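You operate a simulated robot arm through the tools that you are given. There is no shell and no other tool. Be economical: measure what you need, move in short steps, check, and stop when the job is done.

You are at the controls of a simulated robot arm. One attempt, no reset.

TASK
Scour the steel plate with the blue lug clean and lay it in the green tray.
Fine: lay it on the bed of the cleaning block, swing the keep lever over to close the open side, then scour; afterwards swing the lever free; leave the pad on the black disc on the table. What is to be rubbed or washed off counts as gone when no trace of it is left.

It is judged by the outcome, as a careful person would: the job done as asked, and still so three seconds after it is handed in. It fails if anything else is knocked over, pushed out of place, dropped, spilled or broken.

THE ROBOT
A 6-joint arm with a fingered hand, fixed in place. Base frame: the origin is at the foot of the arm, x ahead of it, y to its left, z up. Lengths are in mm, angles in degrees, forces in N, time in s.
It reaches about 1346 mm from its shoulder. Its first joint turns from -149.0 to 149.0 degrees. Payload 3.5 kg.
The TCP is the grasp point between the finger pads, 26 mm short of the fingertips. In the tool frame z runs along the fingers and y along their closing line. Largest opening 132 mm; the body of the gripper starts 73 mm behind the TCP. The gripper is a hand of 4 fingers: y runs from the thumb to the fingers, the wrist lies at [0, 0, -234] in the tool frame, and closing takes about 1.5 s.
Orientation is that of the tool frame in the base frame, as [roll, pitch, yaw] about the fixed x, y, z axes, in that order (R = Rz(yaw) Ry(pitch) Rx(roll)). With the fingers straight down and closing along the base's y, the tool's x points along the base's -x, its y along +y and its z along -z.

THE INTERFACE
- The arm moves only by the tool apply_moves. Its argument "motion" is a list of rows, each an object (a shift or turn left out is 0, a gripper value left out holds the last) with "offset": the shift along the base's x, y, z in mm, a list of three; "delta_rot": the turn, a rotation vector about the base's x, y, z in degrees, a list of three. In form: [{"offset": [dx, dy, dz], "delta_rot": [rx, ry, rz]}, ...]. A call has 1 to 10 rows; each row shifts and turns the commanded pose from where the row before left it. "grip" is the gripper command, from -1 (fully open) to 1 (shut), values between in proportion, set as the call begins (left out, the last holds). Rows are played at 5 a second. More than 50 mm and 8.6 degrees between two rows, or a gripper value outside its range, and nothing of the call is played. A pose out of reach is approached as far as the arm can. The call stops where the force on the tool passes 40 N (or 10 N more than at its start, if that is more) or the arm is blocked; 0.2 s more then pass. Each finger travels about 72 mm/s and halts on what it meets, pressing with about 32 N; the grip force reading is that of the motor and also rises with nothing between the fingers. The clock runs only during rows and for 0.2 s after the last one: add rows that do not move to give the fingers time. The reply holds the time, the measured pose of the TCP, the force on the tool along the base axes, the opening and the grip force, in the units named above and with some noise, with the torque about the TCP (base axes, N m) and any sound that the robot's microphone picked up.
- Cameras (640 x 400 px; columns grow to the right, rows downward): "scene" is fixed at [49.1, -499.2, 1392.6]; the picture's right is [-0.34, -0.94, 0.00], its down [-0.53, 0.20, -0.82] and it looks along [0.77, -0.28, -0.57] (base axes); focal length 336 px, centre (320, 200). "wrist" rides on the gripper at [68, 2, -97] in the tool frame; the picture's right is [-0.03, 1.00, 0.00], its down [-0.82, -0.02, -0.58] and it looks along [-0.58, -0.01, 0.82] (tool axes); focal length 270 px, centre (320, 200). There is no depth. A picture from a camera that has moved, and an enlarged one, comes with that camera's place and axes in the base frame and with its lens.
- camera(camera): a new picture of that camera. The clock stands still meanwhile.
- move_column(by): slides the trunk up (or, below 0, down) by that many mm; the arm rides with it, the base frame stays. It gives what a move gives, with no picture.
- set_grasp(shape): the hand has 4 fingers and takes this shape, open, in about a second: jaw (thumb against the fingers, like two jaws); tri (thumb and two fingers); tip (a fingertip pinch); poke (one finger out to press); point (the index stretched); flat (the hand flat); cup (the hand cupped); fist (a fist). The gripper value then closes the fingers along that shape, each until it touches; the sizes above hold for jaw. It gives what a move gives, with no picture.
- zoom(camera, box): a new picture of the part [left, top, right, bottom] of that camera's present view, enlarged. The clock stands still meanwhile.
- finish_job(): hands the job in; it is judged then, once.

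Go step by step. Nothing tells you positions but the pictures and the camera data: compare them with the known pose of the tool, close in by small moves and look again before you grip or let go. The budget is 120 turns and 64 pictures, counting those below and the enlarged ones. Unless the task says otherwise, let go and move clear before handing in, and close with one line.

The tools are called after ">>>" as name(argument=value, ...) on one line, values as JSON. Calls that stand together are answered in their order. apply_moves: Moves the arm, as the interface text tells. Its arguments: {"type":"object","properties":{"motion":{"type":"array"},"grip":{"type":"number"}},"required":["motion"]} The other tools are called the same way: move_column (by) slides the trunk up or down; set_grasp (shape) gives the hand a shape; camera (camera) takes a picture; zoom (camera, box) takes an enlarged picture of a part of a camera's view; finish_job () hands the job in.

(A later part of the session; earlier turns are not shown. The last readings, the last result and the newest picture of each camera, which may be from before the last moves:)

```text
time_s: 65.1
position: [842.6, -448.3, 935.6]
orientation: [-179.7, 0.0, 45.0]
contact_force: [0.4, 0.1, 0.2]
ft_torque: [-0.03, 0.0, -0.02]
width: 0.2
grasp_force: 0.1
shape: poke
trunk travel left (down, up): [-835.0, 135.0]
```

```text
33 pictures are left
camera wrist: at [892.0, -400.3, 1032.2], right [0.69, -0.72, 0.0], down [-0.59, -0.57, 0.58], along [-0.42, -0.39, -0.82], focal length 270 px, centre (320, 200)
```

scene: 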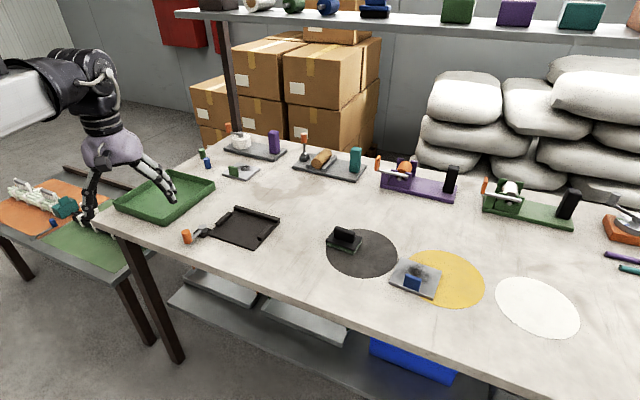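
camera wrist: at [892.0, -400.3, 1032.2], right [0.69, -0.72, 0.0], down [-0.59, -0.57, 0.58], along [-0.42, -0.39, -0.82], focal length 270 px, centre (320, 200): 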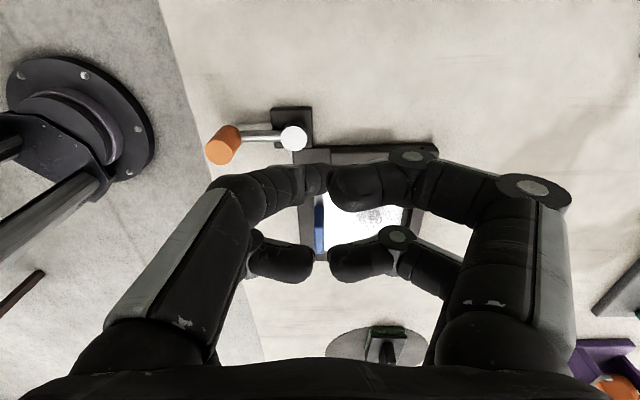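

>>> set_grasp(shape="point")

>>> camera(camera="wrist")

>>> zoom(camera="scene", box=[150, 100, 310, 220])

```text
time_s: 66.0
position: [841.7, -448.0, 936.8]
orientation: [-179.8, 0.0, 45.0]
contact_force: [-0.4, -0.2, 0.4]
ft_torque: [-0.02, 0.03, -0.02]
width: 0.0
grasp_force: 0.1
shape: point
trunk travel left (down, up): [-835.0, 135.0]
```

```text
32 pictures are left
camera wrist: at [892.0, -400.3, 1032.2], right [0.69, -0.72, 0.0], down [-0.59, -0.57, 0.58], along [-0.42, -0.39, -0.82], focal length 270 px, centre (320, 200)
```

wrist: 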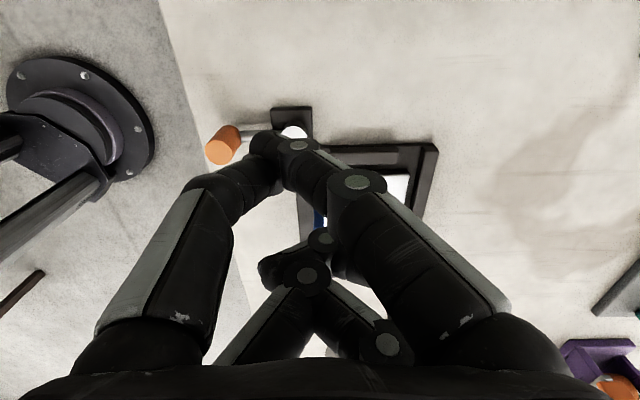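

```text
3.33 times, centred on (230, 160) of scene
camera zoom: at [49.1, -499.2, 1392.6], right [-0.34, -0.94, 0.0], down [-0.53, 0.2, -0.82], along [0.77, -0.28, -0.57], focal length 1122 px, centre (620, 333)
```

zoom: 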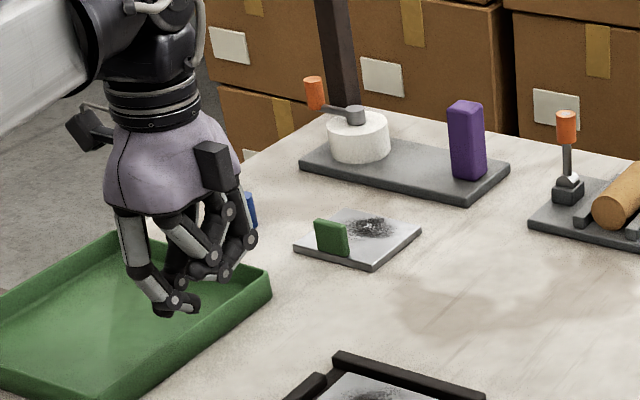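

In the point shape only the front fingertips reach low, which makes a good pusher. I'm positioning it on the far (+u) side of the knob and lowering partway to check.

>>> apply_moves(motion=[{"offset": [-22, 19, 0]}, {"offset": [-22.5, 19, 0]}, {}])

>>> move_column(by=-60)

>>> camera(camera="wrist")

>>> zoom(camera="scene", box=[130, 160, 270, 260])

```text
time_s: 66.8
position: [797.0, -411.0, 935.3]
orientation: [-179.8, -0.1, 45.0]
contact_force: [0.5, 0.1, 0.4]
ft_torque: [0.04, -0.02, -0.01]
width: 0.0
grasp_force: 0.0
shape: point
trunk travel left (down, up): [-835.0, 135.0]
```

```text
time_s: 67.8
position: [797.7, -411.1, 876.4]
orientation: [-179.8, -0.1, 44.9]
contact_force: [-0.3, 0.6, 0.2]
ft_torque: [0.02, 0.01, 0.03]
width: 0.0
grasp_force: 0.1
shape: point
trunk travel left (down, up): [-775.0, 195.0]
```

```text
30 pictures are left
camera wrist: at [848.3, -362.5, 972.2], right [0.69, -0.72, 0.0], down [-0.59, -0.57, 0.58], along [-0.42, -0.39, -0.82], focal length 270 px, centre (320, 200)
```

wrist: 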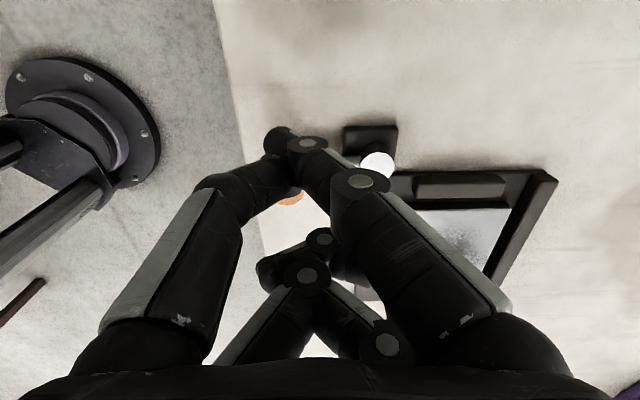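

```text
4.00 times, centred on (200, 210) of scene
camera zoom: at [49.1, -499.2, 1392.6], right [-0.34, -0.94, 0.0], down [-0.53, 0.2, -0.82], along [0.77, -0.28, -0.57], focal length 1346 px, centre (800, 160)
```

zoom: 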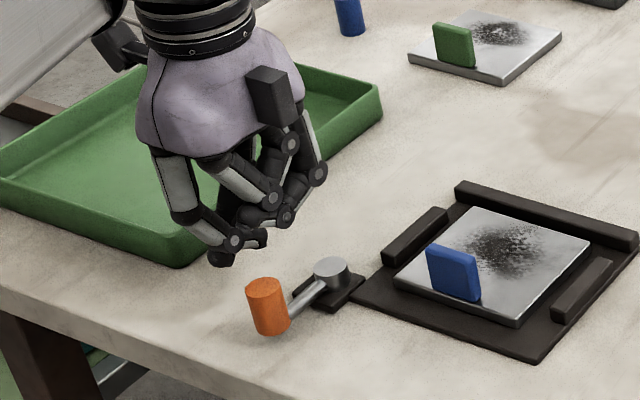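

>>> move_column(by=-30)

>>> apply_moves(motion=[{"offset": [-4.5, -6.6, 0]}, {"offset": [-6.5, -3.7, 0]}, {"offset": [-6.4, -3.7, 0]}, {"offset": [-5.3, -5.4, 0]}, {"offset": [-5.3, -5.4, 0]}])

>>> zoom(camera="scene", box=[130, 180, 270, 260])

```text
time_s: 68.5
position: [797.9, -410.0, 846.2]
orientation: [-179.8, -0.1, 44.8]
contact_force: [0.2, -1.0, 0.1]
ft_torque: [0.02, 0.0, 0.01]
width: 0.0
grasp_force: 0.0
shape: point
trunk travel left (down, up): [-745.0, 225.0]
```

```text
time_s: 69.7
position: [770.3, -433.6, 846.0]
orientation: [-179.9, -0.1, 45.1]
contact_force: [1.2, -0.6, 0.2]
ft_torque: [0.0, 0.02, -0.02]
width: 0.0
grasp_force: 0.1
shape: point
trunk travel left (down, up): [-745.0, 225.0]
```

```text
4.57 times, centred on (200, 220) of scene
camera zoom: at [49.1, -499.2, 1392.6], right [-0.34, -0.94, 0.0], down [-0.53, 0.2, -0.82], along [0.77, -0.28, -0.57], focal length 1538 px, centre (869, 109)
```

zoom: 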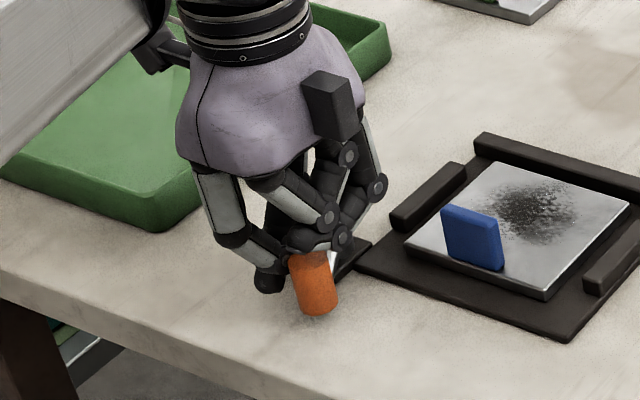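

The lever swings smoothly, so I'll continue along the arc.

>>> apply_moves(motion=[{"offset": [-3.8, -6.6, 0]}, {"offset": [-3.8, -6.6, 0]}, {"offset": [-2, -7.4, 0]}, {"offset": [-1.9, -7.4, 0]}, {"offset": [0, -7.6, 0]}, {"offset": [0.1, -7.6, 0]}])

>>> zoom(camera="scene", box=[130, 180, 270, 260])

```text
time_s: 70.9
position: [766.1, -464.3, 845.4]
orientation: [180.0, -1.1, 45.2]
contact_force: [11.1, 5.3, 2.7]
ft_torque: [0.06, -0.19, 0.02]
width: 0.0
grasp_force: 0.0
shape: point
trunk travel left (down, up): [-745.0, 225.0]
stopped in row 6: the force on the tool passed its limit at 43 N (the readings are from after the stop); the commanded pose is now the measured one
```

```text
4.57 times, centred on (200, 220) of scene
camera zoom: at [49.1, -499.2, 1392.6], right [-0.34, -0.94, 0.0], down [-0.53, 0.2, -0.82], along [0.77, -0.28, -0.57], focal length 1538 px, centre (869, 109)
```

zoom: 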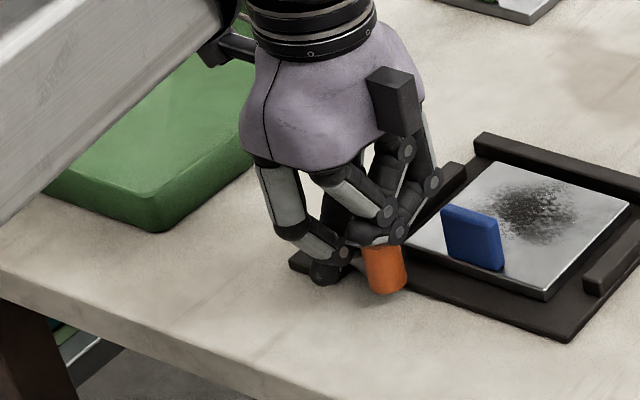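

The push stopped on force because the contact had become too radial at about 70°. I'll back off, get more squarely behind the knob, and continue.

>>> apply_moves(motion=[{"offset": [4, 4, 0]}, {"offset": [-9, 9, 0]}, {"offset": [-8, -8, 0], "delta_rot": [0, 0, 0]}, {"offset": [-8, -8, 0]}, {}])

>>> zoom(camera="scene", box=[130, 180, 270, 260])

```text
time_s: 72.1
position: [742.1, -469.6, 846.6]
orientation: [-180.0, -0.9, 45.2]
contact_force: [-0.8, -0.6, -0.4]
ft_torque: [0.03, 0.01, -0.02]
width: 0.0
grasp_force: 0.1
shape: point
trunk travel left (down, up): [-745.0, 225.0]
```

```text
4.57 times, centred on (200, 220) of scene
camera zoom: at [49.1, -499.2, 1392.6], right [-0.34, -0.94, 0.0], down [-0.53, 0.2, -0.82], along [0.77, -0.28, -0.57], focal length 1538 px, centre (869, 109)
```

zoom: 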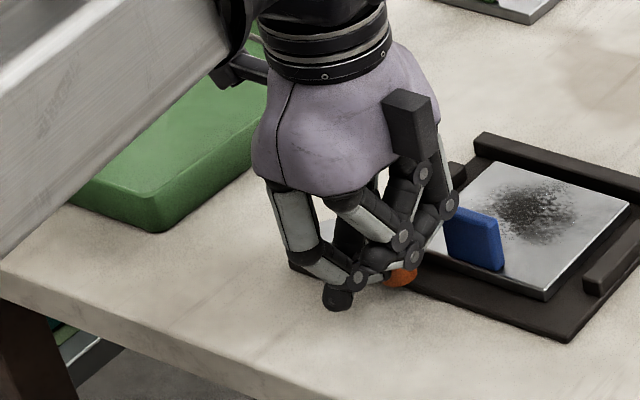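

>>> apply_moves(motion=[{"offset": [3.5, -3.5, 0]}, {"offset": [3.5, -3.5, 0]}, {"offset": [3.5, -3.5, 0]}, {"offset": [3.5, -3.5, 0]}, {"offset": [3.5, -3.5, 0]}, {"offset": [3.5, -3.5, 0]}])

>>> zoom(camera="scene", box=[130, 180, 270, 260])

```text
time_s: 73.5
position: [758.8, -486.0, 849.6]
orientation: [-179.5, -0.8, 45.2]
contact_force: [-27.3, 25.4, 11.6]
ft_torque: [0.44, 0.35, 0.37]
width: 0.0
grasp_force: 0.1
shape: point
trunk travel left (down, up): [-745.0, 225.0]
```

```text
4.57 times, centred on (200, 220) of scene
camera zoom: at [49.1, -499.2, 1392.6], right [-0.34, -0.94, 0.0], down [-0.53, 0.2, -0.82], along [0.77, -0.28, -0.57], focal length 1538 px, centre (869, 109)
```

zoom: 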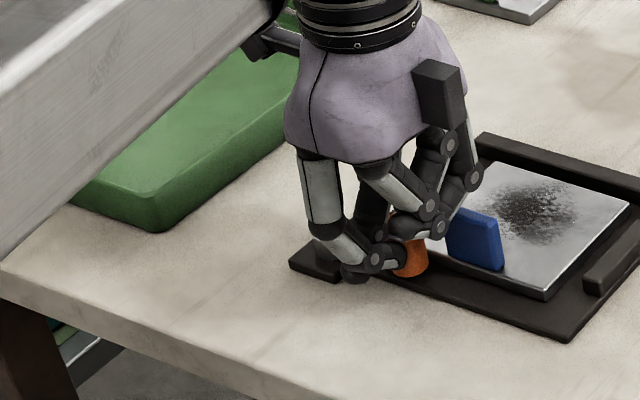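

The firm reaction suggests the lever is at its end stop. I'll back off, rise, and look.

>>> apply_moves(motion=[{"offset": [-7, 7, 0]}, {"offset": [-10, 10, 0]}, {}])

>>> move_column(by=90)

>>> apply_moves(motion=[{"offset": [35, 35, 0]}, {"offset": [35, 35, 0]}, {"delta_rot": [0, 0.5, 0]}])

>>> zoom(camera="scene", box=[170, 180, 300, 260])

>>> camera(camera="wrist")

```text
time_s: 74.3
position: [747.8, -473.7, 846.4]
orientation: [180.0, -0.9, 45.2]
contact_force: [-0.2, 0.5, 0.2]
ft_torque: [0.01, -0.01, -0.01]
width: 0.0
grasp_force: 0.1
shape: point
trunk travel left (down, up): [-745.0, 225.0]
```

```text
time_s: 75.6
position: [747.3, -473.0, 935.8]
orientation: [-180.0, -0.9, 45.1]
contact_force: [0.0, 0.3, 0.1]
ft_torque: [-0.01, 0.03, 0.0]
width: 0.0
grasp_force: 0.1
shape: point
trunk travel left (down, up): [-835.0, 135.0]
```

```text
time_s: 76.4
position: [818.3, -400.9, 935.7]
orientation: [-179.4, -0.5, 45.2]
contact_force: [-0.1, 0.5, 0.2]
ft_torque: [0.03, -0.02, 0.0]
width: 0.0
grasp_force: 0.1
shape: point
trunk travel left (down, up): [-835.0, 135.0]
```

```text
4.92 times, centred on (235, 220) of scene
camera zoom: at [49.1, -499.2, 1392.6], right [-0.34, -0.94, 0.0], down [-0.53, 0.2, -0.82], along [0.77, -0.28, -0.57], focal length 1657 px, centre (738, 102)
```

zoom: 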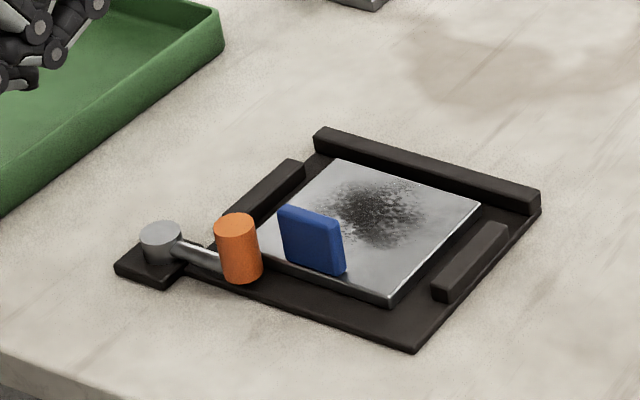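

```text
23 pictures are left
camera wrist: at [868.5, -353.2, 1032.6], right [0.69, -0.72, -0.01], down [-0.59, -0.57, 0.57], along [-0.42, -0.39, -0.82], focal length 270 px, centre (320, 200)
```

wrist: 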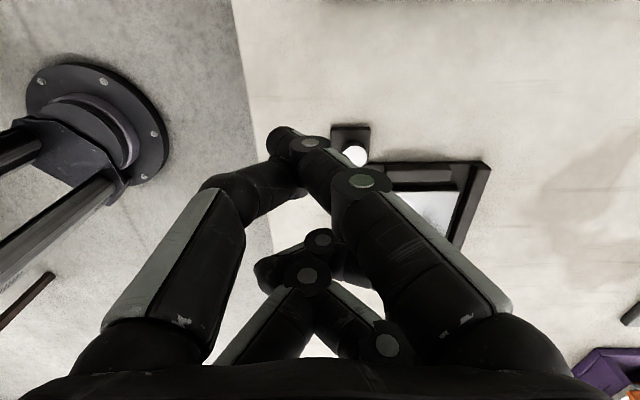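

The lever is closed across the open side beside the plate. Now for the pad: I'm resetting the hand to jaw, levelling it, and moving above the pad at about (634,-777).

>>> set_grasp(shape="jaw")

>>> apply_moves(motion=[{"delta_rot": [-0.8, -0.1, -3]}, {"offset": [-18, -38, 0]}, {"offset": [-18, -38, 0]}, {"offset": [-18, -38, 0]}, {"offset": [-18, -38, 0]}, {"offset": [-18, -38, 0]}, {"offset": [-18, -38, 0]}, {"offset": [-18, -38, 0]}, {"offset": [-18, -38, 0]}, {"offset": [-19, -38, 0]}], grip=-1)

>>> apply_moves(motion=[{"offset": [-19, -34, 0]}, {}])

>>> zoom(camera="wrist", box=[220, 40, 420, 190])

```text
time_s: 77.3
position: [818.3, -400.8, 935.3]
orientation: [-179.5, -0.5, 45.1]
contact_force: [0.0, -0.9, -0.2]
ft_torque: [-0.02, -0.01, 0.01]
width: 132.2
grasp_force: 0.1
shape: jaw
trunk travel left (down, up): [-835.0, 135.0]
```

```text
time_s: 79.5
position: [653.2, -744.4, 936.5]
orientation: [179.8, -0.1, 42.3]
contact_force: [0.1, 0.7, 0.2]
ft_torque: [0.01, 0.01, -0.04]
width: 131.6
grasp_force: 0.0
shape: jaw
trunk travel left (down, up): [-835.0, 135.0]
```

```text
time_s: 80.1
position: [633.2, -776.6, 934.4]
orientation: [179.9, -0.1, 42.2]
contact_force: [-0.5, 0.0, 0.0]
ft_torque: [0.04, -0.02, 0.01]
width: 131.7
grasp_force: 0.1
shape: jaw
trunk travel left (down, up): [-835.0, 135.0]
```

```text
2.67 times, centred on (320, 115) of wrist
camera zoom: at [685.3, -731.4, 1032.0], right [0.65, -0.76, 0.0], down [-0.62, -0.53, 0.58], along [-0.43, -0.38, -0.82], focal length 721 px, centre (320, 427)
```

zoom: 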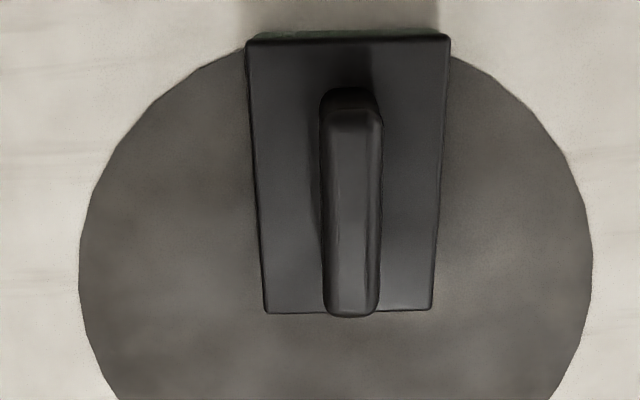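

The hand is aligned with the handle. I'll shift 8 mm to centre it and lower.

>>> apply_moves(motion=[{"offset": [8, -3.5, 0]}, {}])

>>> move_column(by=-76)

>>> camera(camera="wrist")

```text
time_s: 80.7
position: [643.5, -782.6, 937.4]
orientation: [179.8, 0.0, 42.2]
contact_force: [0.0, -0.3, -0.3]
ft_torque: [-0.03, 0.01, 0.0]
width: 131.8
grasp_force: 0.2
shape: jaw
trunk travel left (down, up): [-835.0, 135.0]
```

```text
time_s: 81.8
position: [643.9, -780.9, 860.5]
orientation: [179.8, 0.0, 42.2]
contact_force: [0.1, -0.1, 0.2]
ft_torque: [0.01, 0.0, 0.01]
width: 131.9
grasp_force: 0.0
shape: jaw
trunk travel left (down, up): [-759.0, 211.0]
```

```text
21 pictures are left
camera wrist: at [694.7, -735.3, 956.2], right [0.65, -0.76, 0.0], down [-0.62, -0.53, 0.58], along [-0.43, -0.38, -0.82], focal length 270 px, centre (320, 200)
```

wrist: 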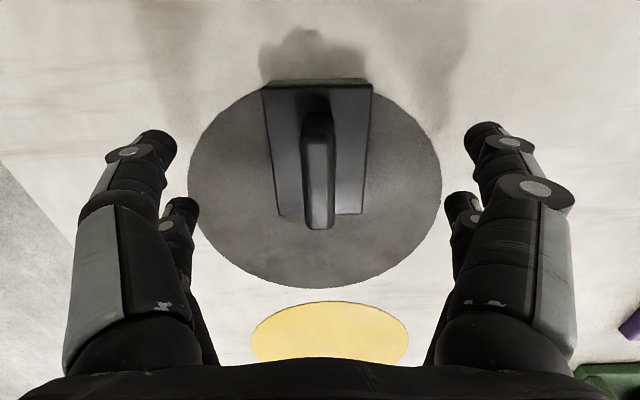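

>>> move_column(by=-6)

>>> apply_moves(motion=[{}, {}, {}, {}, {}, {}, {}, {}, {}], grip=1)

>>> move_column(by=30)

>>> camera(camera="wrist")

```text
time_s: 82.4
position: [642.8, -781.2, 853.1]
orientation: [179.7, -0.1, 42.2]
contact_force: [-0.2, 0.3, 0.5]
ft_torque: [0.0, 0.01, 0.0]
width: 131.9
grasp_force: 0.1
shape: jaw
trunk travel left (down, up): [-753.0, 217.0]
```

```text
time_s: 84.4
position: [642.7, -781.7, 853.8]
orientation: [179.8, -0.1, 42.1]
contact_force: [-0.3, -0.7, 0.3]
ft_torque: [-0.02, 0.03, -0.01]
width: 10.4
grasp_force: 31.7
shape: jaw
trunk travel left (down, up): [-753.0, 217.0]
```

```text
time_s: 85.1
position: [643.0, -781.3, 885.0]
orientation: [179.7, 0.0, 42.2]
contact_force: [0.7, 0.0, -0.2]
ft_torque: [0.02, -0.01, 0.0]
width: 10.2
grasp_force: 32.3
shape: jaw
trunk travel left (down, up): [-783.0, 187.0]
```

```text
20 pictures are left
camera wrist: at [694.8, -735.4, 980.0], right [0.65, -0.76, 0.0], down [-0.62, -0.53, 0.58], along [-0.44, -0.38, -0.82], focal length 270 px, centre (320, 200)
```

wrist: 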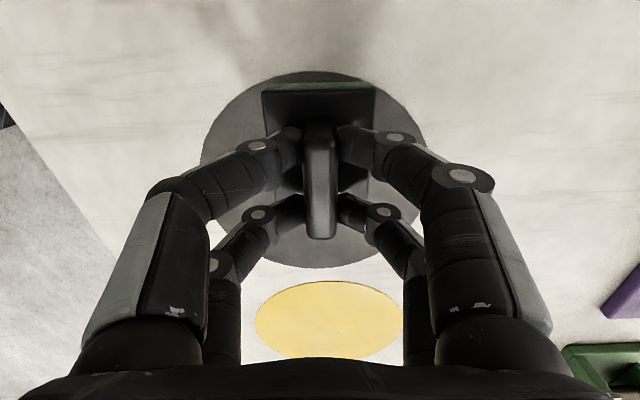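

The pad is held at TCP z≈854 for table level. I'm carrying it over the soot centre at about (800,-552), aligned at 45°.

>>> move_column(by=60)

>>> apply_moves(motion=[{"offset": [22.4, 32.7, 0], "delta_rot": [0, 0, 0.4]}, {"offset": [22.4, 32.7, 0], "delta_rot": [0, 0, 0.4]}, {"offset": [22.4, 32.7, 0], "delta_rot": [0, 0, 0.4]}, {"offset": [22.4, 32.7, 0], "delta_rot": [0, 0, 0.4]}, {"offset": [22.4, 32.7, 0], "delta_rot": [0, 0, 0.4]}, {"offset": [22.4, 32.7, 0], "delta_rot": [0, 0, 0.4]}, {"offset": [22.4, 32.7, 0], "delta_rot": [0, 0, 0.4]}, {}])

>>> move_column(by=-55)

>>> zoom(camera="scene", box=[170, 160, 310, 260])

>>> camera(camera="wrist")

```text
time_s: 86.1
position: [642.6, -781.1, 944.9]
orientation: [179.8, 0.0, 42.1]
contact_force: [1.2, 0.7, -1.1]
ft_torque: [-0.02, 0.01, -0.03]
width: 10.3
grasp_force: 31.9
shape: jaw
trunk travel left (down, up): [-843.0, 127.0]
```

```text
time_s: 87.9
position: [798.8, -550.2, 943.5]
orientation: [179.7, 0.1, 45.0]
contact_force: [0.5, 0.1, -0.5]
ft_torque: [-0.01, 0.0, -0.03]
width: 10.1
grasp_force: 31.8
shape: jaw
trunk travel left (down, up): [-843.0, 127.0]
```

```text
time_s: 88.9
position: [798.4, -552.7, 889.1]
orientation: [179.8, 0.0, 45.0]
contact_force: [-0.1, -0.2, -1.4]
ft_torque: [-0.02, -0.02, -0.01]
width: 10.2
grasp_force: 31.9
shape: jaw
trunk travel left (down, up): [-788.0, 182.0]
```

```text
4.00 times, centred on (240, 210) of scene
camera zoom: at [49.1, -499.2, 1392.6], right [-0.34, -0.94, 0.0], down [-0.53, 0.2, -0.82], along [0.77, -0.28, -0.57], focal length 1346 px, centre (640, 160)
```

zoom: 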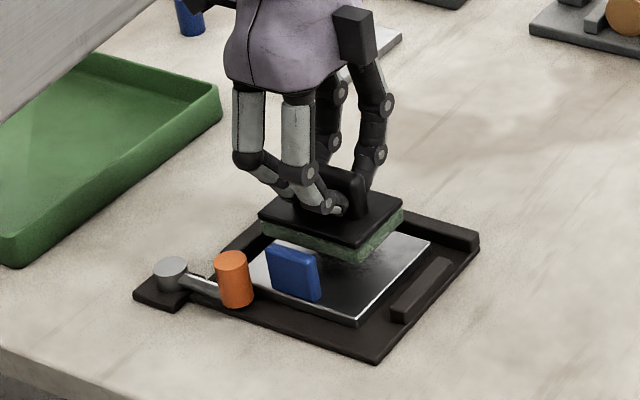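

```text
18 pictures are left
camera wrist: at [848.4, -503.7, 985.1], right [0.69, -0.72, 0.0], down [-0.59, -0.56, 0.58], along [-0.42, -0.4, -0.82], focal length 270 px, centre (320, 200)
```

wrist: 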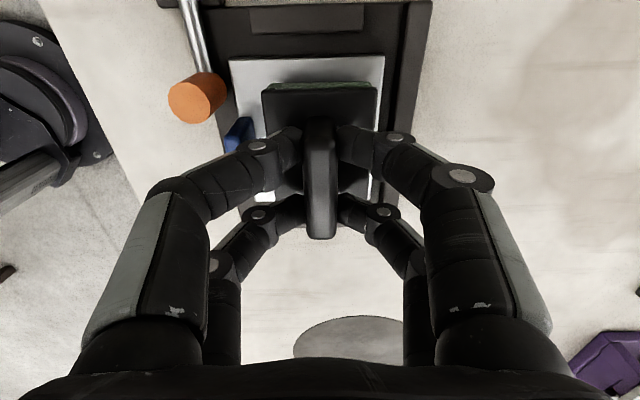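

It's well placed. I'm lowering to contact.

>>> move_column(by=-16)

>>> move_column(by=-2)

>>> move_column(by=-2)

```text
time_s: 89.5
position: [798.5, -552.7, 873.1]
orientation: [179.8, 0.1, 45.0]
contact_force: [0.7, 0.1, -1.0]
ft_torque: [0.0, 0.0, -0.02]
width: 10.2
grasp_force: 31.8
shape: jaw
trunk travel left (down, up): [-772.0, 198.0]
```

```text
time_s: 90.0
position: [798.8, -552.5, 872.0]
orientation: [179.7, 0.0, 45.0]
contact_force: [0.3, 0.6, -1.3]
ft_torque: [-0.01, -0.03, 0.04]
width: 10.3
grasp_force: 31.4
shape: jaw
trunk travel left (down, up): [-770.0, 200.0]
```

```text
time_s: 90.5
position: [799.3, -552.7, 869.0]
orientation: [179.9, 0.0, 45.0]
contact_force: [-0.4, 0.4, 0.8]
ft_torque: [0.05, -0.05, 0.01]
width: 10.2
grasp_force: 31.4
shape: jaw
trunk travel left (down, up): [-768.0, 202.0]
```

>>> move_column(by=-1.5)

```text
time_s: 91.1
position: [798.0, -551.8, 868.4]
orientation: [179.7, -0.1, 45.0]
contact_force: [1.1, -2.2, 11.8]
ft_torque: [0.01, -0.11, 0.02]
width: 10.4
grasp_force: 32.2
shape: jaw
trunk travel left (down, up): [-766.0, 204.0]
```

It's pressing at about 12 N. I'll begin scouring strokes along the plate.

>>> apply_moves(motion=[{"offset": [4, 4, 0]}, {"offset": [4, 4, 0]}, {"offset": [-5, -5, 0]}, {"offset": [-5, -5, 0]}, {"offset": [-6, -6, 0]}, {"offset": [5, 5, 0]}, {"offset": [6, 6, 0]}, {"offset": [5, 5, 0]}, {"offset": [-4, -4, 0]}, {"offset": [-4, -4, 0]}])

>>> apply_moves(motion=[{"offset": [4, -4, 0]}, {"offset": [5, 5, 0]}, {"offset": [5, 5, 0]}, {"offset": [-7, -7, 0]}, {"offset": [-7, -7, 0]}, {"offset": [-6, -6, 0]}, {"offset": [5, 5, 0]}, {"offset": [5, 5, 0]}, {"offset": [-4, 4, 0]}, {}])

```text
time_s: 93.3
position: [798.8, -550.9, 869.2]
orientation: [179.6, -0.2, 45.2]
contact_force: [1.9, 1.6, 12.0]
ft_torque: [0.07, -0.09, 0.01]
width: 10.2
grasp_force: 31.7
shape: jaw
trunk travel left (down, up): [-766.0, 204.0]
```

```text
time_s: 95.5
position: [798.5, -552.4, 869.5]
orientation: [179.7, 0.0, 45.0]
contact_force: [2.7, -3.8, 12.4]
ft_torque: [-0.05, -0.11, -0.02]
width: 10.3
grasp_force: 32.7
shape: jaw
trunk travel left (down, up): [-766.0, 204.0]
```

>>> apply_moves(motion=[{"offset": [-4, 4, 0]}, {"offset": [7, 7, 0]}, {"offset": [4, 4, 0]}, {"offset": [-7, -7, 0]}, {"offset": [-8, -8, 0]}, {"offset": [-7, -7, 0]}, {"offset": [6, 6, 0]}, {"offset": [5, 5, 0]}, {"offset": [4, -4, 0]}, {"offset": [4, -4, 0]}])

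>>> apply_moves(motion=[{"offset": [4, -4, 0]}, {"offset": [7, 7, 0]}, {"offset": [4, 4, 0]}, {"offset": [-7, -7, 0]}, {"offset": [-8, -8, 0]}, {"offset": [-7, -7, 0]}, {"offset": [6, 6, 0]}, {"offset": [5, 5, 0]}, {"offset": [-4, 4, 0]}, {"offset": [-4, 4, 0]}])

>>> move_column(by=50)

>>> apply_moves(motion=[{"offset": [30, 30, 0]}, {"offset": [30, 30, 0]}, {"offset": [30, 30, 0]}, {"offset": [20, 20, 0]}])

>>> zoom(camera="scene", box=[190, 180, 290, 255])

```text
time_s: 97.7
position: [801.3, -557.0, 868.5]
orientation: [179.8, -0.1, 45.1]
contact_force: [-2.8, 1.5, 8.3]
ft_torque: [0.07, 0.01, 0.01]
width: 10.3
grasp_force: 32.2
shape: jaw
trunk travel left (down, up): [-766.0, 204.0]
```

```text
time_s: 99.9
position: [797.6, -551.7, 868.2]
orientation: [179.6, -0.1, 44.9]
contact_force: [2.6, -1.9, 11.7]
ft_torque: [-0.09, -0.09, -0.03]
width: 10.3
grasp_force: 32.5
shape: jaw
trunk travel left (down, up): [-766.0, 204.0]
```

```text
time_s: 100.8
position: [798.4, -552.8, 918.1]
orientation: [179.8, 0.1, 45.1]
contact_force: [0.1, -0.3, -1.2]
ft_torque: [-0.02, -0.04, -0.01]
width: 10.3
grasp_force: 32.5
shape: jaw
trunk travel left (down, up): [-816.0, 154.0]
```

```text
time_s: 101.8
position: [909.1, -442.4, 917.0]
orientation: [179.9, 0.1, 45.1]
contact_force: [0.6, 0.4, -0.1]
ft_torque: [0.0, 0.02, -0.01]
width: 10.4
grasp_force: 31.2
shape: jaw
trunk travel left (down, up): [-816.0, 154.0]
```

```text
5.33 times, centred on (240, 218) of scene
camera zoom: at [49.1, -499.2, 1392.6], right [-0.34, -0.94, 0.0], down [-0.53, 0.2, -0.82], along [0.77, -0.28, -0.57], focal length 1795 px, centre (747, 107)
```

zoom: 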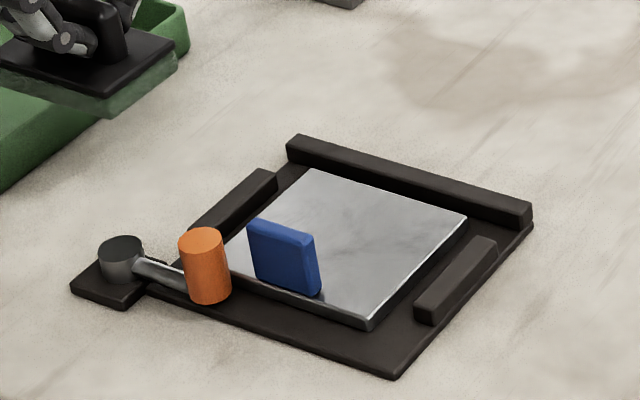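

>>> zoom(camera="scene", box=[225, 208, 281, 244])

>>> zoom(camera="wrist", box=[240, 140, 400, 260])

```text
11.11 times, centred on (253, 226) of scene
camera zoom: at [49.1, -499.2, 1392.6], right [-0.34, -0.94, 0.0], down [-0.53, 0.2, -0.82], along [0.77, -0.28, -0.57], focal length 3739 px, centre (1064, -89)
```

zoom: 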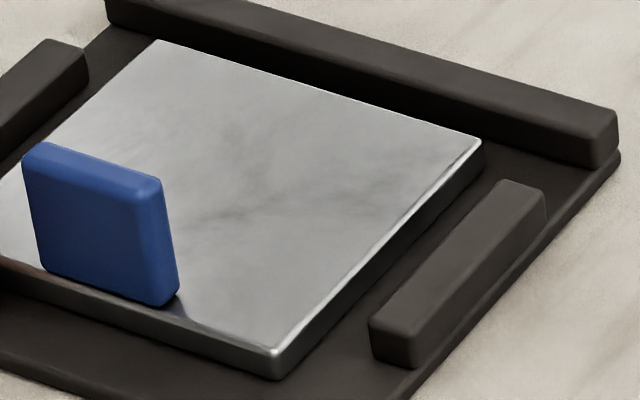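

```text
3.33 times, centred on (320, 200) of wrist
camera zoom: at [958.8, -394.3, 1013.5], right [0.69, -0.72, 0.0], down [-0.59, -0.56, 0.58], along [-0.42, -0.4, -0.82], focal length 901 px, centre (320, 200)
```

zoom: 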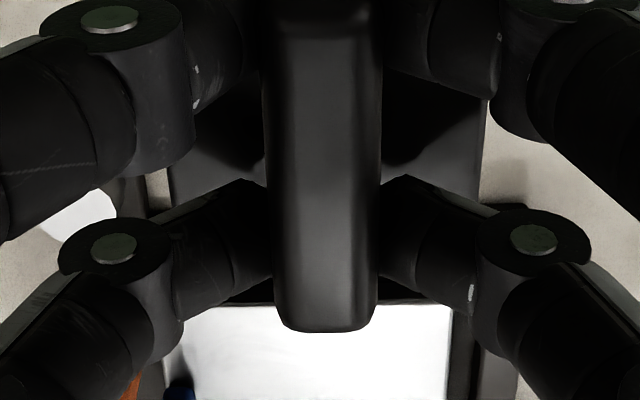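

It's nearly clean, but there's a faint grey haze in the middle which may be residue or reflection. I'll do another, firmer pass to be sure.

>>> apply_moves(motion=[{"offset": [-30, -30, 0]}, {"offset": [-30, -30, 0]}, {"offset": [-30, -30, 0]}, {"offset": [-20, -20, 0]}, {}])

>>> move_column(by=-50)

>>> move_column(by=-1)

>>> apply_moves(motion=[{"offset": [6, 6, 0]}, {"offset": [6, 6, 0]}, {"offset": [-8, -8, 0]}, {"offset": [-8, -8, 0]}, {"offset": [-8, -8, 0]}, {"offset": [8, 8, 0]}, {"offset": [8, 8, 0]}, {"offset": [8, 8, 0]}, {"offset": [-6, -6, 0]}, {"offset": [-6, -6, 0]}])

>>> apply_moves(motion=[{"offset": [-4, 4, 0]}, {"offset": [6, 6, 0]}, {"offset": [6, 6, 0]}, {"offset": [-8, -8, 0]}, {"offset": [-8, -8, 0]}, {"offset": [-8, -8, 0]}, {"offset": [8, 8, 0]}, {"offset": [8, 8, 0]}, {"offset": [-4, -4, 0]}, {"offset": [4, -4, 0]}])

>>> apply_moves(motion=[{"offset": [5, -5, 0]}, {"offset": [6, 6, 0]}, {"offset": [6, 6, 0]}, {"offset": [-8, -8, 0]}, {"offset": [-8, -8, 0]}, {"offset": [-8, -8, 0]}, {"offset": [8, 8, 0]}, {"offset": [8, 8, 0]}, {"offset": [-4, -4, 0]}, {"offset": [-5, 5, 0]}])

```text
time_s: 103.0
position: [798.4, -552.1, 917.4]
orientation: [179.8, 0.0, 45.1]
contact_force: [-0.1, -0.3, -0.9]
ft_torque: [0.0, 0.0, 0.02]
width: 10.4
grasp_force: 32.0
shape: jaw
trunk travel left (down, up): [-816.0, 154.0]
```

```text
time_s: 103.9
position: [796.4, -550.7, 868.4]
orientation: [179.7, 0.1, 45.0]
contact_force: [0.5, -0.9, 6.8]
ft_torque: [0.0, -0.04, 0.01]
width: 10.8
grasp_force: 32.4
shape: jaw
trunk travel left (down, up): [-766.0, 204.0]
```

```text
time_s: 104.4
position: [797.6, -551.7, 868.2]
orientation: [179.7, -0.1, 45.0]
contact_force: [1.5, -0.3, 16.7]
ft_torque: [0.0, -0.05, -0.01]
width: 10.9
grasp_force: 32.3
shape: jaw
trunk travel left (down, up): [-765.0, 205.0]
```

```text
time_s: 106.6
position: [797.4, -552.3, 867.4]
orientation: [179.6, -0.1, 45.0]
contact_force: [2.7, 3.3, 17.6]
ft_torque: [0.08, -0.07, 0.03]
width: 11.0
grasp_force: 32.0
shape: jaw
trunk travel left (down, up): [-765.0, 205.0]
```

```text
time_s: 108.8
position: [798.0, -551.1, 869.3]
orientation: [179.7, 0.0, 45.1]
contact_force: [-3.2, 4.2, 14.3]
ft_torque: [0.11, 0.02, 0.04]
width: 11.0
grasp_force: 31.9
shape: jaw
trunk travel left (down, up): [-765.0, 205.0]
```

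```text
time_s: 111.0
position: [798.0, -551.9, 867.5]
orientation: [179.7, -0.1, 45.0]
contact_force: [4.9, -2.7, 19.1]
ft_torque: [-0.07, -0.13, 0.02]
width: 11.1
grasp_force: 31.8
shape: jaw
trunk travel left (down, up): [-765.0, 205.0]
```

>>> move_column(by=75)

>>> apply_moves(motion=[{"offset": [-22.2, -32.7, 0], "delta_rot": [0, 0, -0.4]}, {"offset": [-22.2, -32.7, 0], "delta_rot": [0, 0, -0.4]}, {"offset": [-22.2, -32.7, 0], "delta_rot": [0, 0, -0.4]}, {"offset": [-22.2, -32.7, 0], "delta_rot": [0, 0, -0.4]}, {"offset": [-22.2, -32.7, 0], "delta_rot": [0, 0, -0.4]}, {"offset": [-22.2, -32.7, 0], "delta_rot": [0, 0, -0.4]}, {"offset": [-22.2, -32.7, 0], "delta_rot": [0, 0, -0.4]}, {}])

>>> zoom(camera="scene", box=[225, 208, 281, 244])

```text
time_s: 112.1
position: [798.5, -551.4, 940.7]
orientation: [179.9, -0.1, 44.9]
contact_force: [0.4, -1.2, -0.7]
ft_torque: [0.04, -0.01, -0.01]
width: 10.7
grasp_force: 31.4
shape: jaw
trunk travel left (down, up): [-840.0, 130.0]
```

```text
time_s: 113.9
position: [642.9, -781.5, 941.5]
orientation: [179.8, -0.1, 42.2]
contact_force: [-0.6, 0.0, -1.8]
ft_torque: [0.01, -0.02, -0.01]
width: 10.7
grasp_force: 32.1
shape: jaw
trunk travel left (down, up): [-840.0, 130.0]
```

```text
11.11 times, centred on (253, 226) of scene
camera zoom: at [49.1, -499.2, 1392.6], right [-0.34, -0.94, 0.0], down [-0.53, 0.2, -0.82], along [0.77, -0.28, -0.57], focal length 3739 px, centre (1064, -89)
```

zoom: 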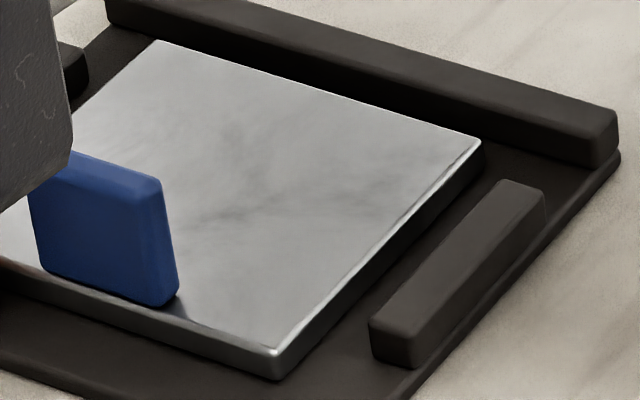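

The haze is identical after the second pass, so it is just the steel's own grain and the soot is gone. Next I'll put the pad down at the middle of the black disc, about (602,-811).

>>> apply_moves(motion=[{"offset": [-20, -15, 0]}, {"offset": [-21, -15, 0]}, {}])

>>> move_column(by=-85)

>>> move_column(by=-2)

>>> move_column(by=-1.5)

```text
time_s: 114.7
position: [600.7, -811.5, 940.5]
orientation: [179.8, 0.1, 42.3]
contact_force: [0.1, 0.7, -0.9]
ft_torque: [0.02, 0.0, 0.0]
width: 10.5
grasp_force: 32.6
shape: jaw
trunk travel left (down, up): [-840.0, 130.0]
```

```text
time_s: 115.9
position: [600.3, -810.1, 856.6]
orientation: [179.8, 0.0, 42.1]
contact_force: [0.2, -0.4, 0.0]
ft_torque: [0.0, 0.0, -0.02]
width: 10.7
grasp_force: 31.7
shape: jaw
trunk travel left (down, up): [-755.0, 215.0]
```

```text
time_s: 116.5
position: [601.3, -810.7, 855.9]
orientation: [179.9, 0.0, 42.2]
contact_force: [-0.2, -0.7, -0.7]
ft_torque: [-0.01, 0.05, -0.02]
width: 10.5
grasp_force: 32.0
shape: jaw
trunk travel left (down, up): [-753.0, 217.0]
```

```text
time_s: 117.0
position: [601.0, -811.7, 852.0]
orientation: [179.8, 0.0, 42.1]
contact_force: [-0.7, 0.5, -0.6]
ft_torque: [0.0, 0.02, -0.03]
width: 10.7
grasp_force: 31.8
shape: jaw
trunk travel left (down, up): [-752.0, 218.0]
```

>>> move_column(by=-1)

>>> move_column(by=-1)

```text
time_s: 117.5
position: [599.8, -810.4, 851.5]
orientation: [179.8, 0.0, 42.1]
contact_force: [0.3, -1.0, 1.9]
ft_torque: [-0.03, -0.04, -0.01]
width: 11.1
grasp_force: 31.8
shape: jaw
trunk travel left (down, up): [-751.0, 219.0]
```

```text
time_s: 118.0
position: [599.8, -810.4, 851.4]
orientation: [179.6, 0.0, 42.2]
contact_force: [1.2, -2.5, 10.5]
ft_torque: [-0.05, -0.05, -0.02]
width: 10.9
grasp_force: 32.1
shape: jaw
trunk travel left (down, up): [-750.0, 220.0]
```

The pad is in contact with the disc. I'll release, rise, and check the pad from the scene camera.

>>> apply_moves(motion=[{}, {}, {}, {}, {}, {}, {}], grip=-1)

>>> move_column(by=90)

>>> set_grasp(shape="point")

>>> apply_moves(motion=[{"offset": [20, 35, 0], "delta_rot": [0, 0, 0.5]}, {"offset": [20, 35, 0], "delta_rot": [0, 0, 0.5]}, {"offset": [20, 35, 0], "delta_rot": [0, 0, 0.5]}, {"offset": [20, 35, 0], "delta_rot": [0, 0, 0.5]}, {"offset": [20, 35, 0], "delta_rot": [0, 0, 0.5]}, {"offset": [20, 35, 0], "delta_rot": [0, 0, 0.4]}, {"offset": [20, 35, 0]}, {"offset": [20, 35, 0]}, {}])

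>>> camera(camera="scene")

```text
time_s: 119.6
position: [600.3, -811.3, 850.8]
orientation: [179.8, 0.0, 42.1]
contact_force: [0.0, -0.1, -0.3]
ft_torque: [-0.01, 0.02, 0.04]
width: 131.8
grasp_force: 0.2
shape: jaw
trunk travel left (down, up): [-750.0, 220.0]
```

```text
time_s: 120.8
position: [600.5, -810.3, 941.0]
orientation: [179.8, 0.1, 42.2]
contact_force: [-0.2, 0.0, 0.2]
ft_torque: [-0.02, 0.02, -0.01]
width: 131.9
grasp_force: 0.2
shape: jaw
trunk travel left (down, up): [-840.0, 130.0]
```

```text
time_s: 121.7
position: [600.0, -810.0, 939.6]
orientation: [179.8, 0.0, 42.1]
contact_force: [0.7, -1.2, -0.2]
ft_torque: [-0.03, -0.01, 0.04]
width: 0.3
grasp_force: 0.1
shape: point
trunk travel left (down, up): [-840.0, 130.0]
```

```text
time_s: 123.7
position: [760.5, -529.1, 941.4]
orientation: [179.8, 0.0, 45.2]
contact_force: [0.2, -0.8, 0.2]
ft_torque: [0.0, 0.04, -0.02]
width: 0.0
grasp_force: 0.1
shape: point
trunk travel left (down, up): [-840.0, 130.0]
```

```text
13 pictures are left
```

scene: 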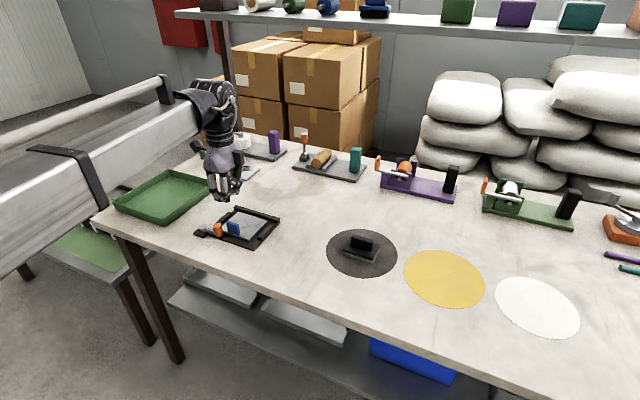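

The pad rests on the black disc. To free the lever I'll push the knob from its inner side, so I'm turning to yaw 90° to keep the other fingers off the lug.

>>> apply_moves(motion=[{"offset": [10, 1.3, 0], "delta_rot": [0, 0, 7.5]}, {"offset": [10, 1.3, 0], "delta_rot": [0, 0, 7.5]}, {"offset": [10, 1.3, 0], "delta_rot": [0, 0, 7.5]}, {"offset": [10, 1.4, 0], "delta_rot": [0, 0, 7.5]}, {"offset": [10, 1.4, 0], "delta_rot": [0, 0, 7.5]}, {"offset": [11, 1.4, 0], "delta_rot": [0, 0, 7.3]}, {}])

>>> move_column(by=-62)

>>> zoom(camera="scene", box=[170, 170, 290, 250])

>>> camera(camera="wrist")

```text
time_s: 125.3
position: [819.9, -521.4, 940.5]
orientation: [179.8, 0.0, 90.0]
contact_force: [0.5, -1.0, -0.5]
ft_torque: [0.02, 0.01, 0.03]
width: 0.0
grasp_force: 0.1
shape: point
trunk travel left (down, up): [-840.0, 130.0]
```

```text
time_s: 126.4
position: [820.0, -520.6, 878.2]
orientation: [179.7, -0.1, 89.9]
contact_force: [1.0, 0.4, 0.2]
ft_torque: [0.01, 0.03, -0.02]
width: 0.1
grasp_force: 0.0
shape: point
trunk travel left (down, up): [-778.0, 192.0]
```

```text
5.00 times, centred on (230, 210) of scene
camera zoom: at [49.1, -499.2, 1392.6], right [-0.34, -0.94, 0.0], down [-0.53, 0.2, -0.82], along [0.77, -0.28, -0.57], focal length 1682 px, centre (770, 150)
```

zoom: 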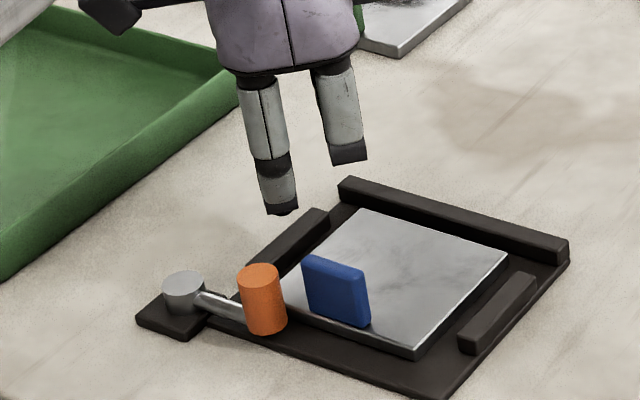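

```text
11 pictures are left
camera wrist: at [822.0, -452.3, 975.2], right [1.0, -0.03, 0.0], down [-0.02, -0.82, 0.58], along [-0.01, -0.58, -0.82], focal length 270 px, centre (320, 200)
```

wrist: 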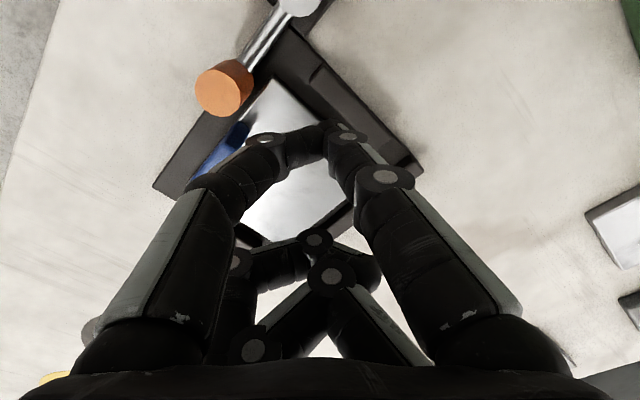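

This shape would foul the lug or knob. Instead I'll cage the lever from above with partly open fingers, the rear pair around the knob and the front pair around the bar, and turn about the pivot.

>>> move_column(by=62)

>>> set_grasp(shape="jaw")

>>> apply_moves(motion=[{"offset": [-5, 8, 0], "delta_rot": [0, 0, -7.5]}, {"offset": [-5, 9, 0], "delta_rot": [0, 0, -7.5]}, {"offset": [-5, 9, 0], "delta_rot": [0, 0, -7.5]}, {"offset": [-5, 9, 0], "delta_rot": [0, 0, -7.5]}, {"offset": [-5, 9, 0], "delta_rot": [0, 0, -7.5]}, {"offset": [-4.4, 8.5, 0], "delta_rot": [0, 0, -7.5]}, {}, {}, {}], grip=0.3)

>>> move_column(by=-55)

>>> camera(camera="wrist")

```text
time_s: 127.4
position: [819.9, -521.8, 940.9]
orientation: [179.7, 0.1, 90.0]
contact_force: [-0.1, 0.2, -0.4]
ft_torque: [0.01, 0.02, 0.02]
width: 0.1
grasp_force: 0.0
shape: point
trunk travel left (down, up): [-840.0, 130.0]
```

```text
time_s: 128.3
position: [821.2, -520.8, 941.7]
orientation: [179.9, 0.0, 89.9]
contact_force: [0.9, 0.7, -0.3]
ft_torque: [0.02, 0.02, 0.01]
width: 131.8
grasp_force: 0.1
shape: jaw
trunk travel left (down, up): [-840.0, 130.0]
```

```text
time_s: 130.3
position: [790.7, -469.2, 940.9]
orientation: [179.9, -0.1, 44.9]
contact_force: [0.9, -0.4, 0.2]
ft_torque: [-0.02, 0.01, -0.01]
width: 46.7
grasp_force: 0.1
shape: jaw
trunk travel left (down, up): [-840.0, 130.0]
```

```text
time_s: 131.2
position: [790.2, -468.8, 885.8]
orientation: [179.9, 0.0, 44.9]
contact_force: [0.0, 0.3, 0.7]
ft_torque: [0.02, -0.01, 0.0]
width: 46.7
grasp_force: 0.2
shape: jaw
trunk travel left (down, up): [-785.0, 185.0]
```

```text
10 pictures are left
camera wrist: at [839.8, -420.6, 982.2], right [0.69, -0.73, 0.0], down [-0.59, -0.56, 0.58], along [-0.42, -0.4, -0.82], focal length 270 px, centre (320, 200)
```

wrist: 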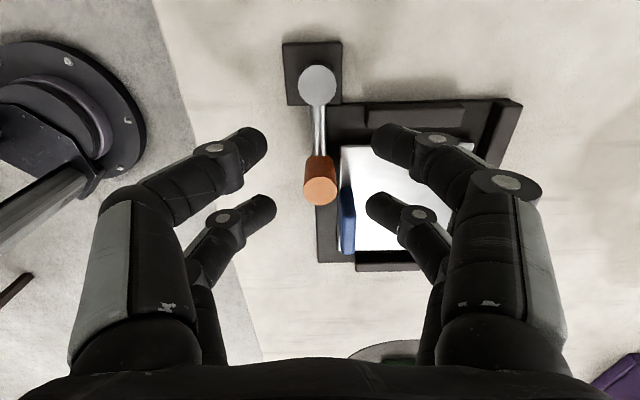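

The fingers straddle the knob with the lug clear. I'll lower around it.

>>> move_column(by=-25)

>>> move_column(by=-11)

>>> apply_moves(motion=[{"offset": [-3.2, 3.6, 0], "delta_rot": [0, 0, -8.2]}, {"offset": [-2.65, 4.1, 0], "delta_rot": [0, 0, -8.2]}, {"offset": [-2, 4.4, 0], "delta_rot": [0, 0, -8.2]}])

>>> zoom(camera="scene", box=[160, 170, 290, 260])

```text
time_s: 131.9
position: [791.1, -468.7, 860.2]
orientation: [179.8, -0.1, 44.9]
contact_force: [0.3, -0.2, 0.0]
ft_torque: [-0.02, -0.03, -0.01]
width: 46.2
grasp_force: 0.1
shape: jaw
trunk travel left (down, up): [-760.0, 210.0]
```

```text
time_s: 132.5
position: [790.9, -468.4, 850.7]
orientation: [179.8, 0.0, 44.9]
contact_force: [-0.9, -0.4, 0.6]
ft_torque: [0.01, -0.02, -0.04]
width: 46.4
grasp_force: 0.0
shape: jaw
trunk travel left (down, up): [-749.0, 221.0]
```

```text
time_s: 133.3
position: [784.4, -457.3, 849.7]
orientation: [179.8, -0.1, 20.2]
contact_force: [1.1, 0.3, -0.1]
ft_torque: [-0.05, -0.04, 0.02]
width: 47.2
grasp_force: 0.1
shape: jaw
trunk travel left (down, up): [-749.0, 221.0]
```

```text
4.44 times, centred on (225, 215) of scene
camera zoom: at [49.1, -499.2, 1392.6], right [-0.34, -0.94, 0.0], down [-0.53, 0.2, -0.82], along [0.77, -0.28, -0.57], focal length 1496 px, centre (742, 133)
```

zoom: 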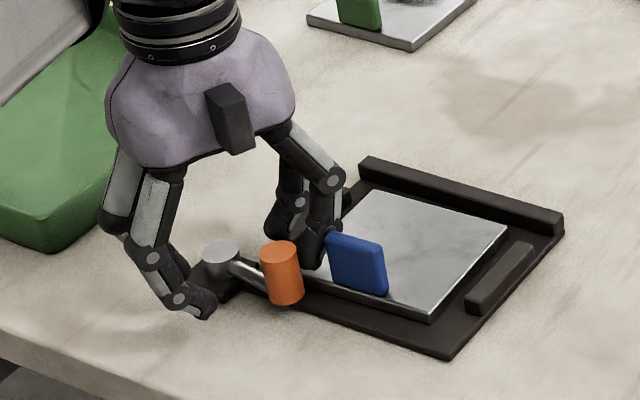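

The inner finger is coming behind the knob without touching the lug. I'll continue the turn.

>>> apply_moves(motion=[{"offset": [-1.35, 4.7, 0], "delta_rot": [0, 0, -8.2]}, {"offset": [-0.7, 4.8, 0], "delta_rot": [0, 0, -8.2]}, {"offset": [0, 4.8, 0], "delta_rot": [0, 0, -8.2]}, {"offset": [0.7, 4.8, 0], "delta_rot": [0, 0, -8.2]}, {"offset": [1.35, 4.7, 0], "delta_rot": [0, 0, -8.2]}])

>>> apply_moves(motion=[{"offset": [2, 4.4, 0], "delta_rot": [0, 0, -8.2]}, {"offset": [2.65, 4.1, 0], "delta_rot": [0, 0, -8.2]}, {"offset": [3.2, 3.6, 0], "delta_rot": [0, 0, -8.2]}, {"offset": [3.5, 3.0, 0], "delta_rot": [0, 0, -8.2]}])

>>> zoom(camera="scene", box=[160, 170, 290, 260])

```text
time_s: 134.5
position: [782.9, -433.1, 850.7]
orientation: [179.8, 0.0, -20.7]
contact_force: [0.3, 0.5, -0.2]
ft_torque: [-0.04, -0.02, 0.04]
width: 47.2
grasp_force: 0.1
shape: jaw
trunk travel left (down, up): [-749.0, 221.0]
```

```text
time_s: 135.5
position: [794.1, -418.2, 850.6]
orientation: [179.7, 0.0, -53.6]
contact_force: [-0.4, -0.6, 0.3]
ft_torque: [-0.02, 0.02, -0.01]
width: 46.7
grasp_force: 0.0
shape: jaw
trunk travel left (down, up): [-749.0, 221.0]
```

```text
4.44 times, centred on (225, 215) of scene
camera zoom: at [49.1, -499.2, 1392.6], right [-0.34, -0.94, 0.0], down [-0.53, 0.2, -0.82], along [0.77, -0.28, -0.57], focal length 1496 px, centre (742, 133)
```

zoom: 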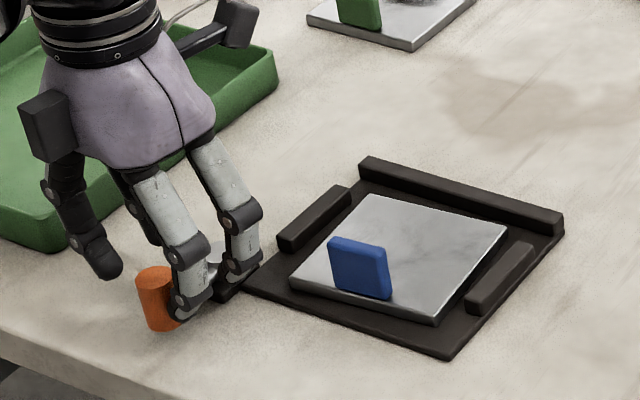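

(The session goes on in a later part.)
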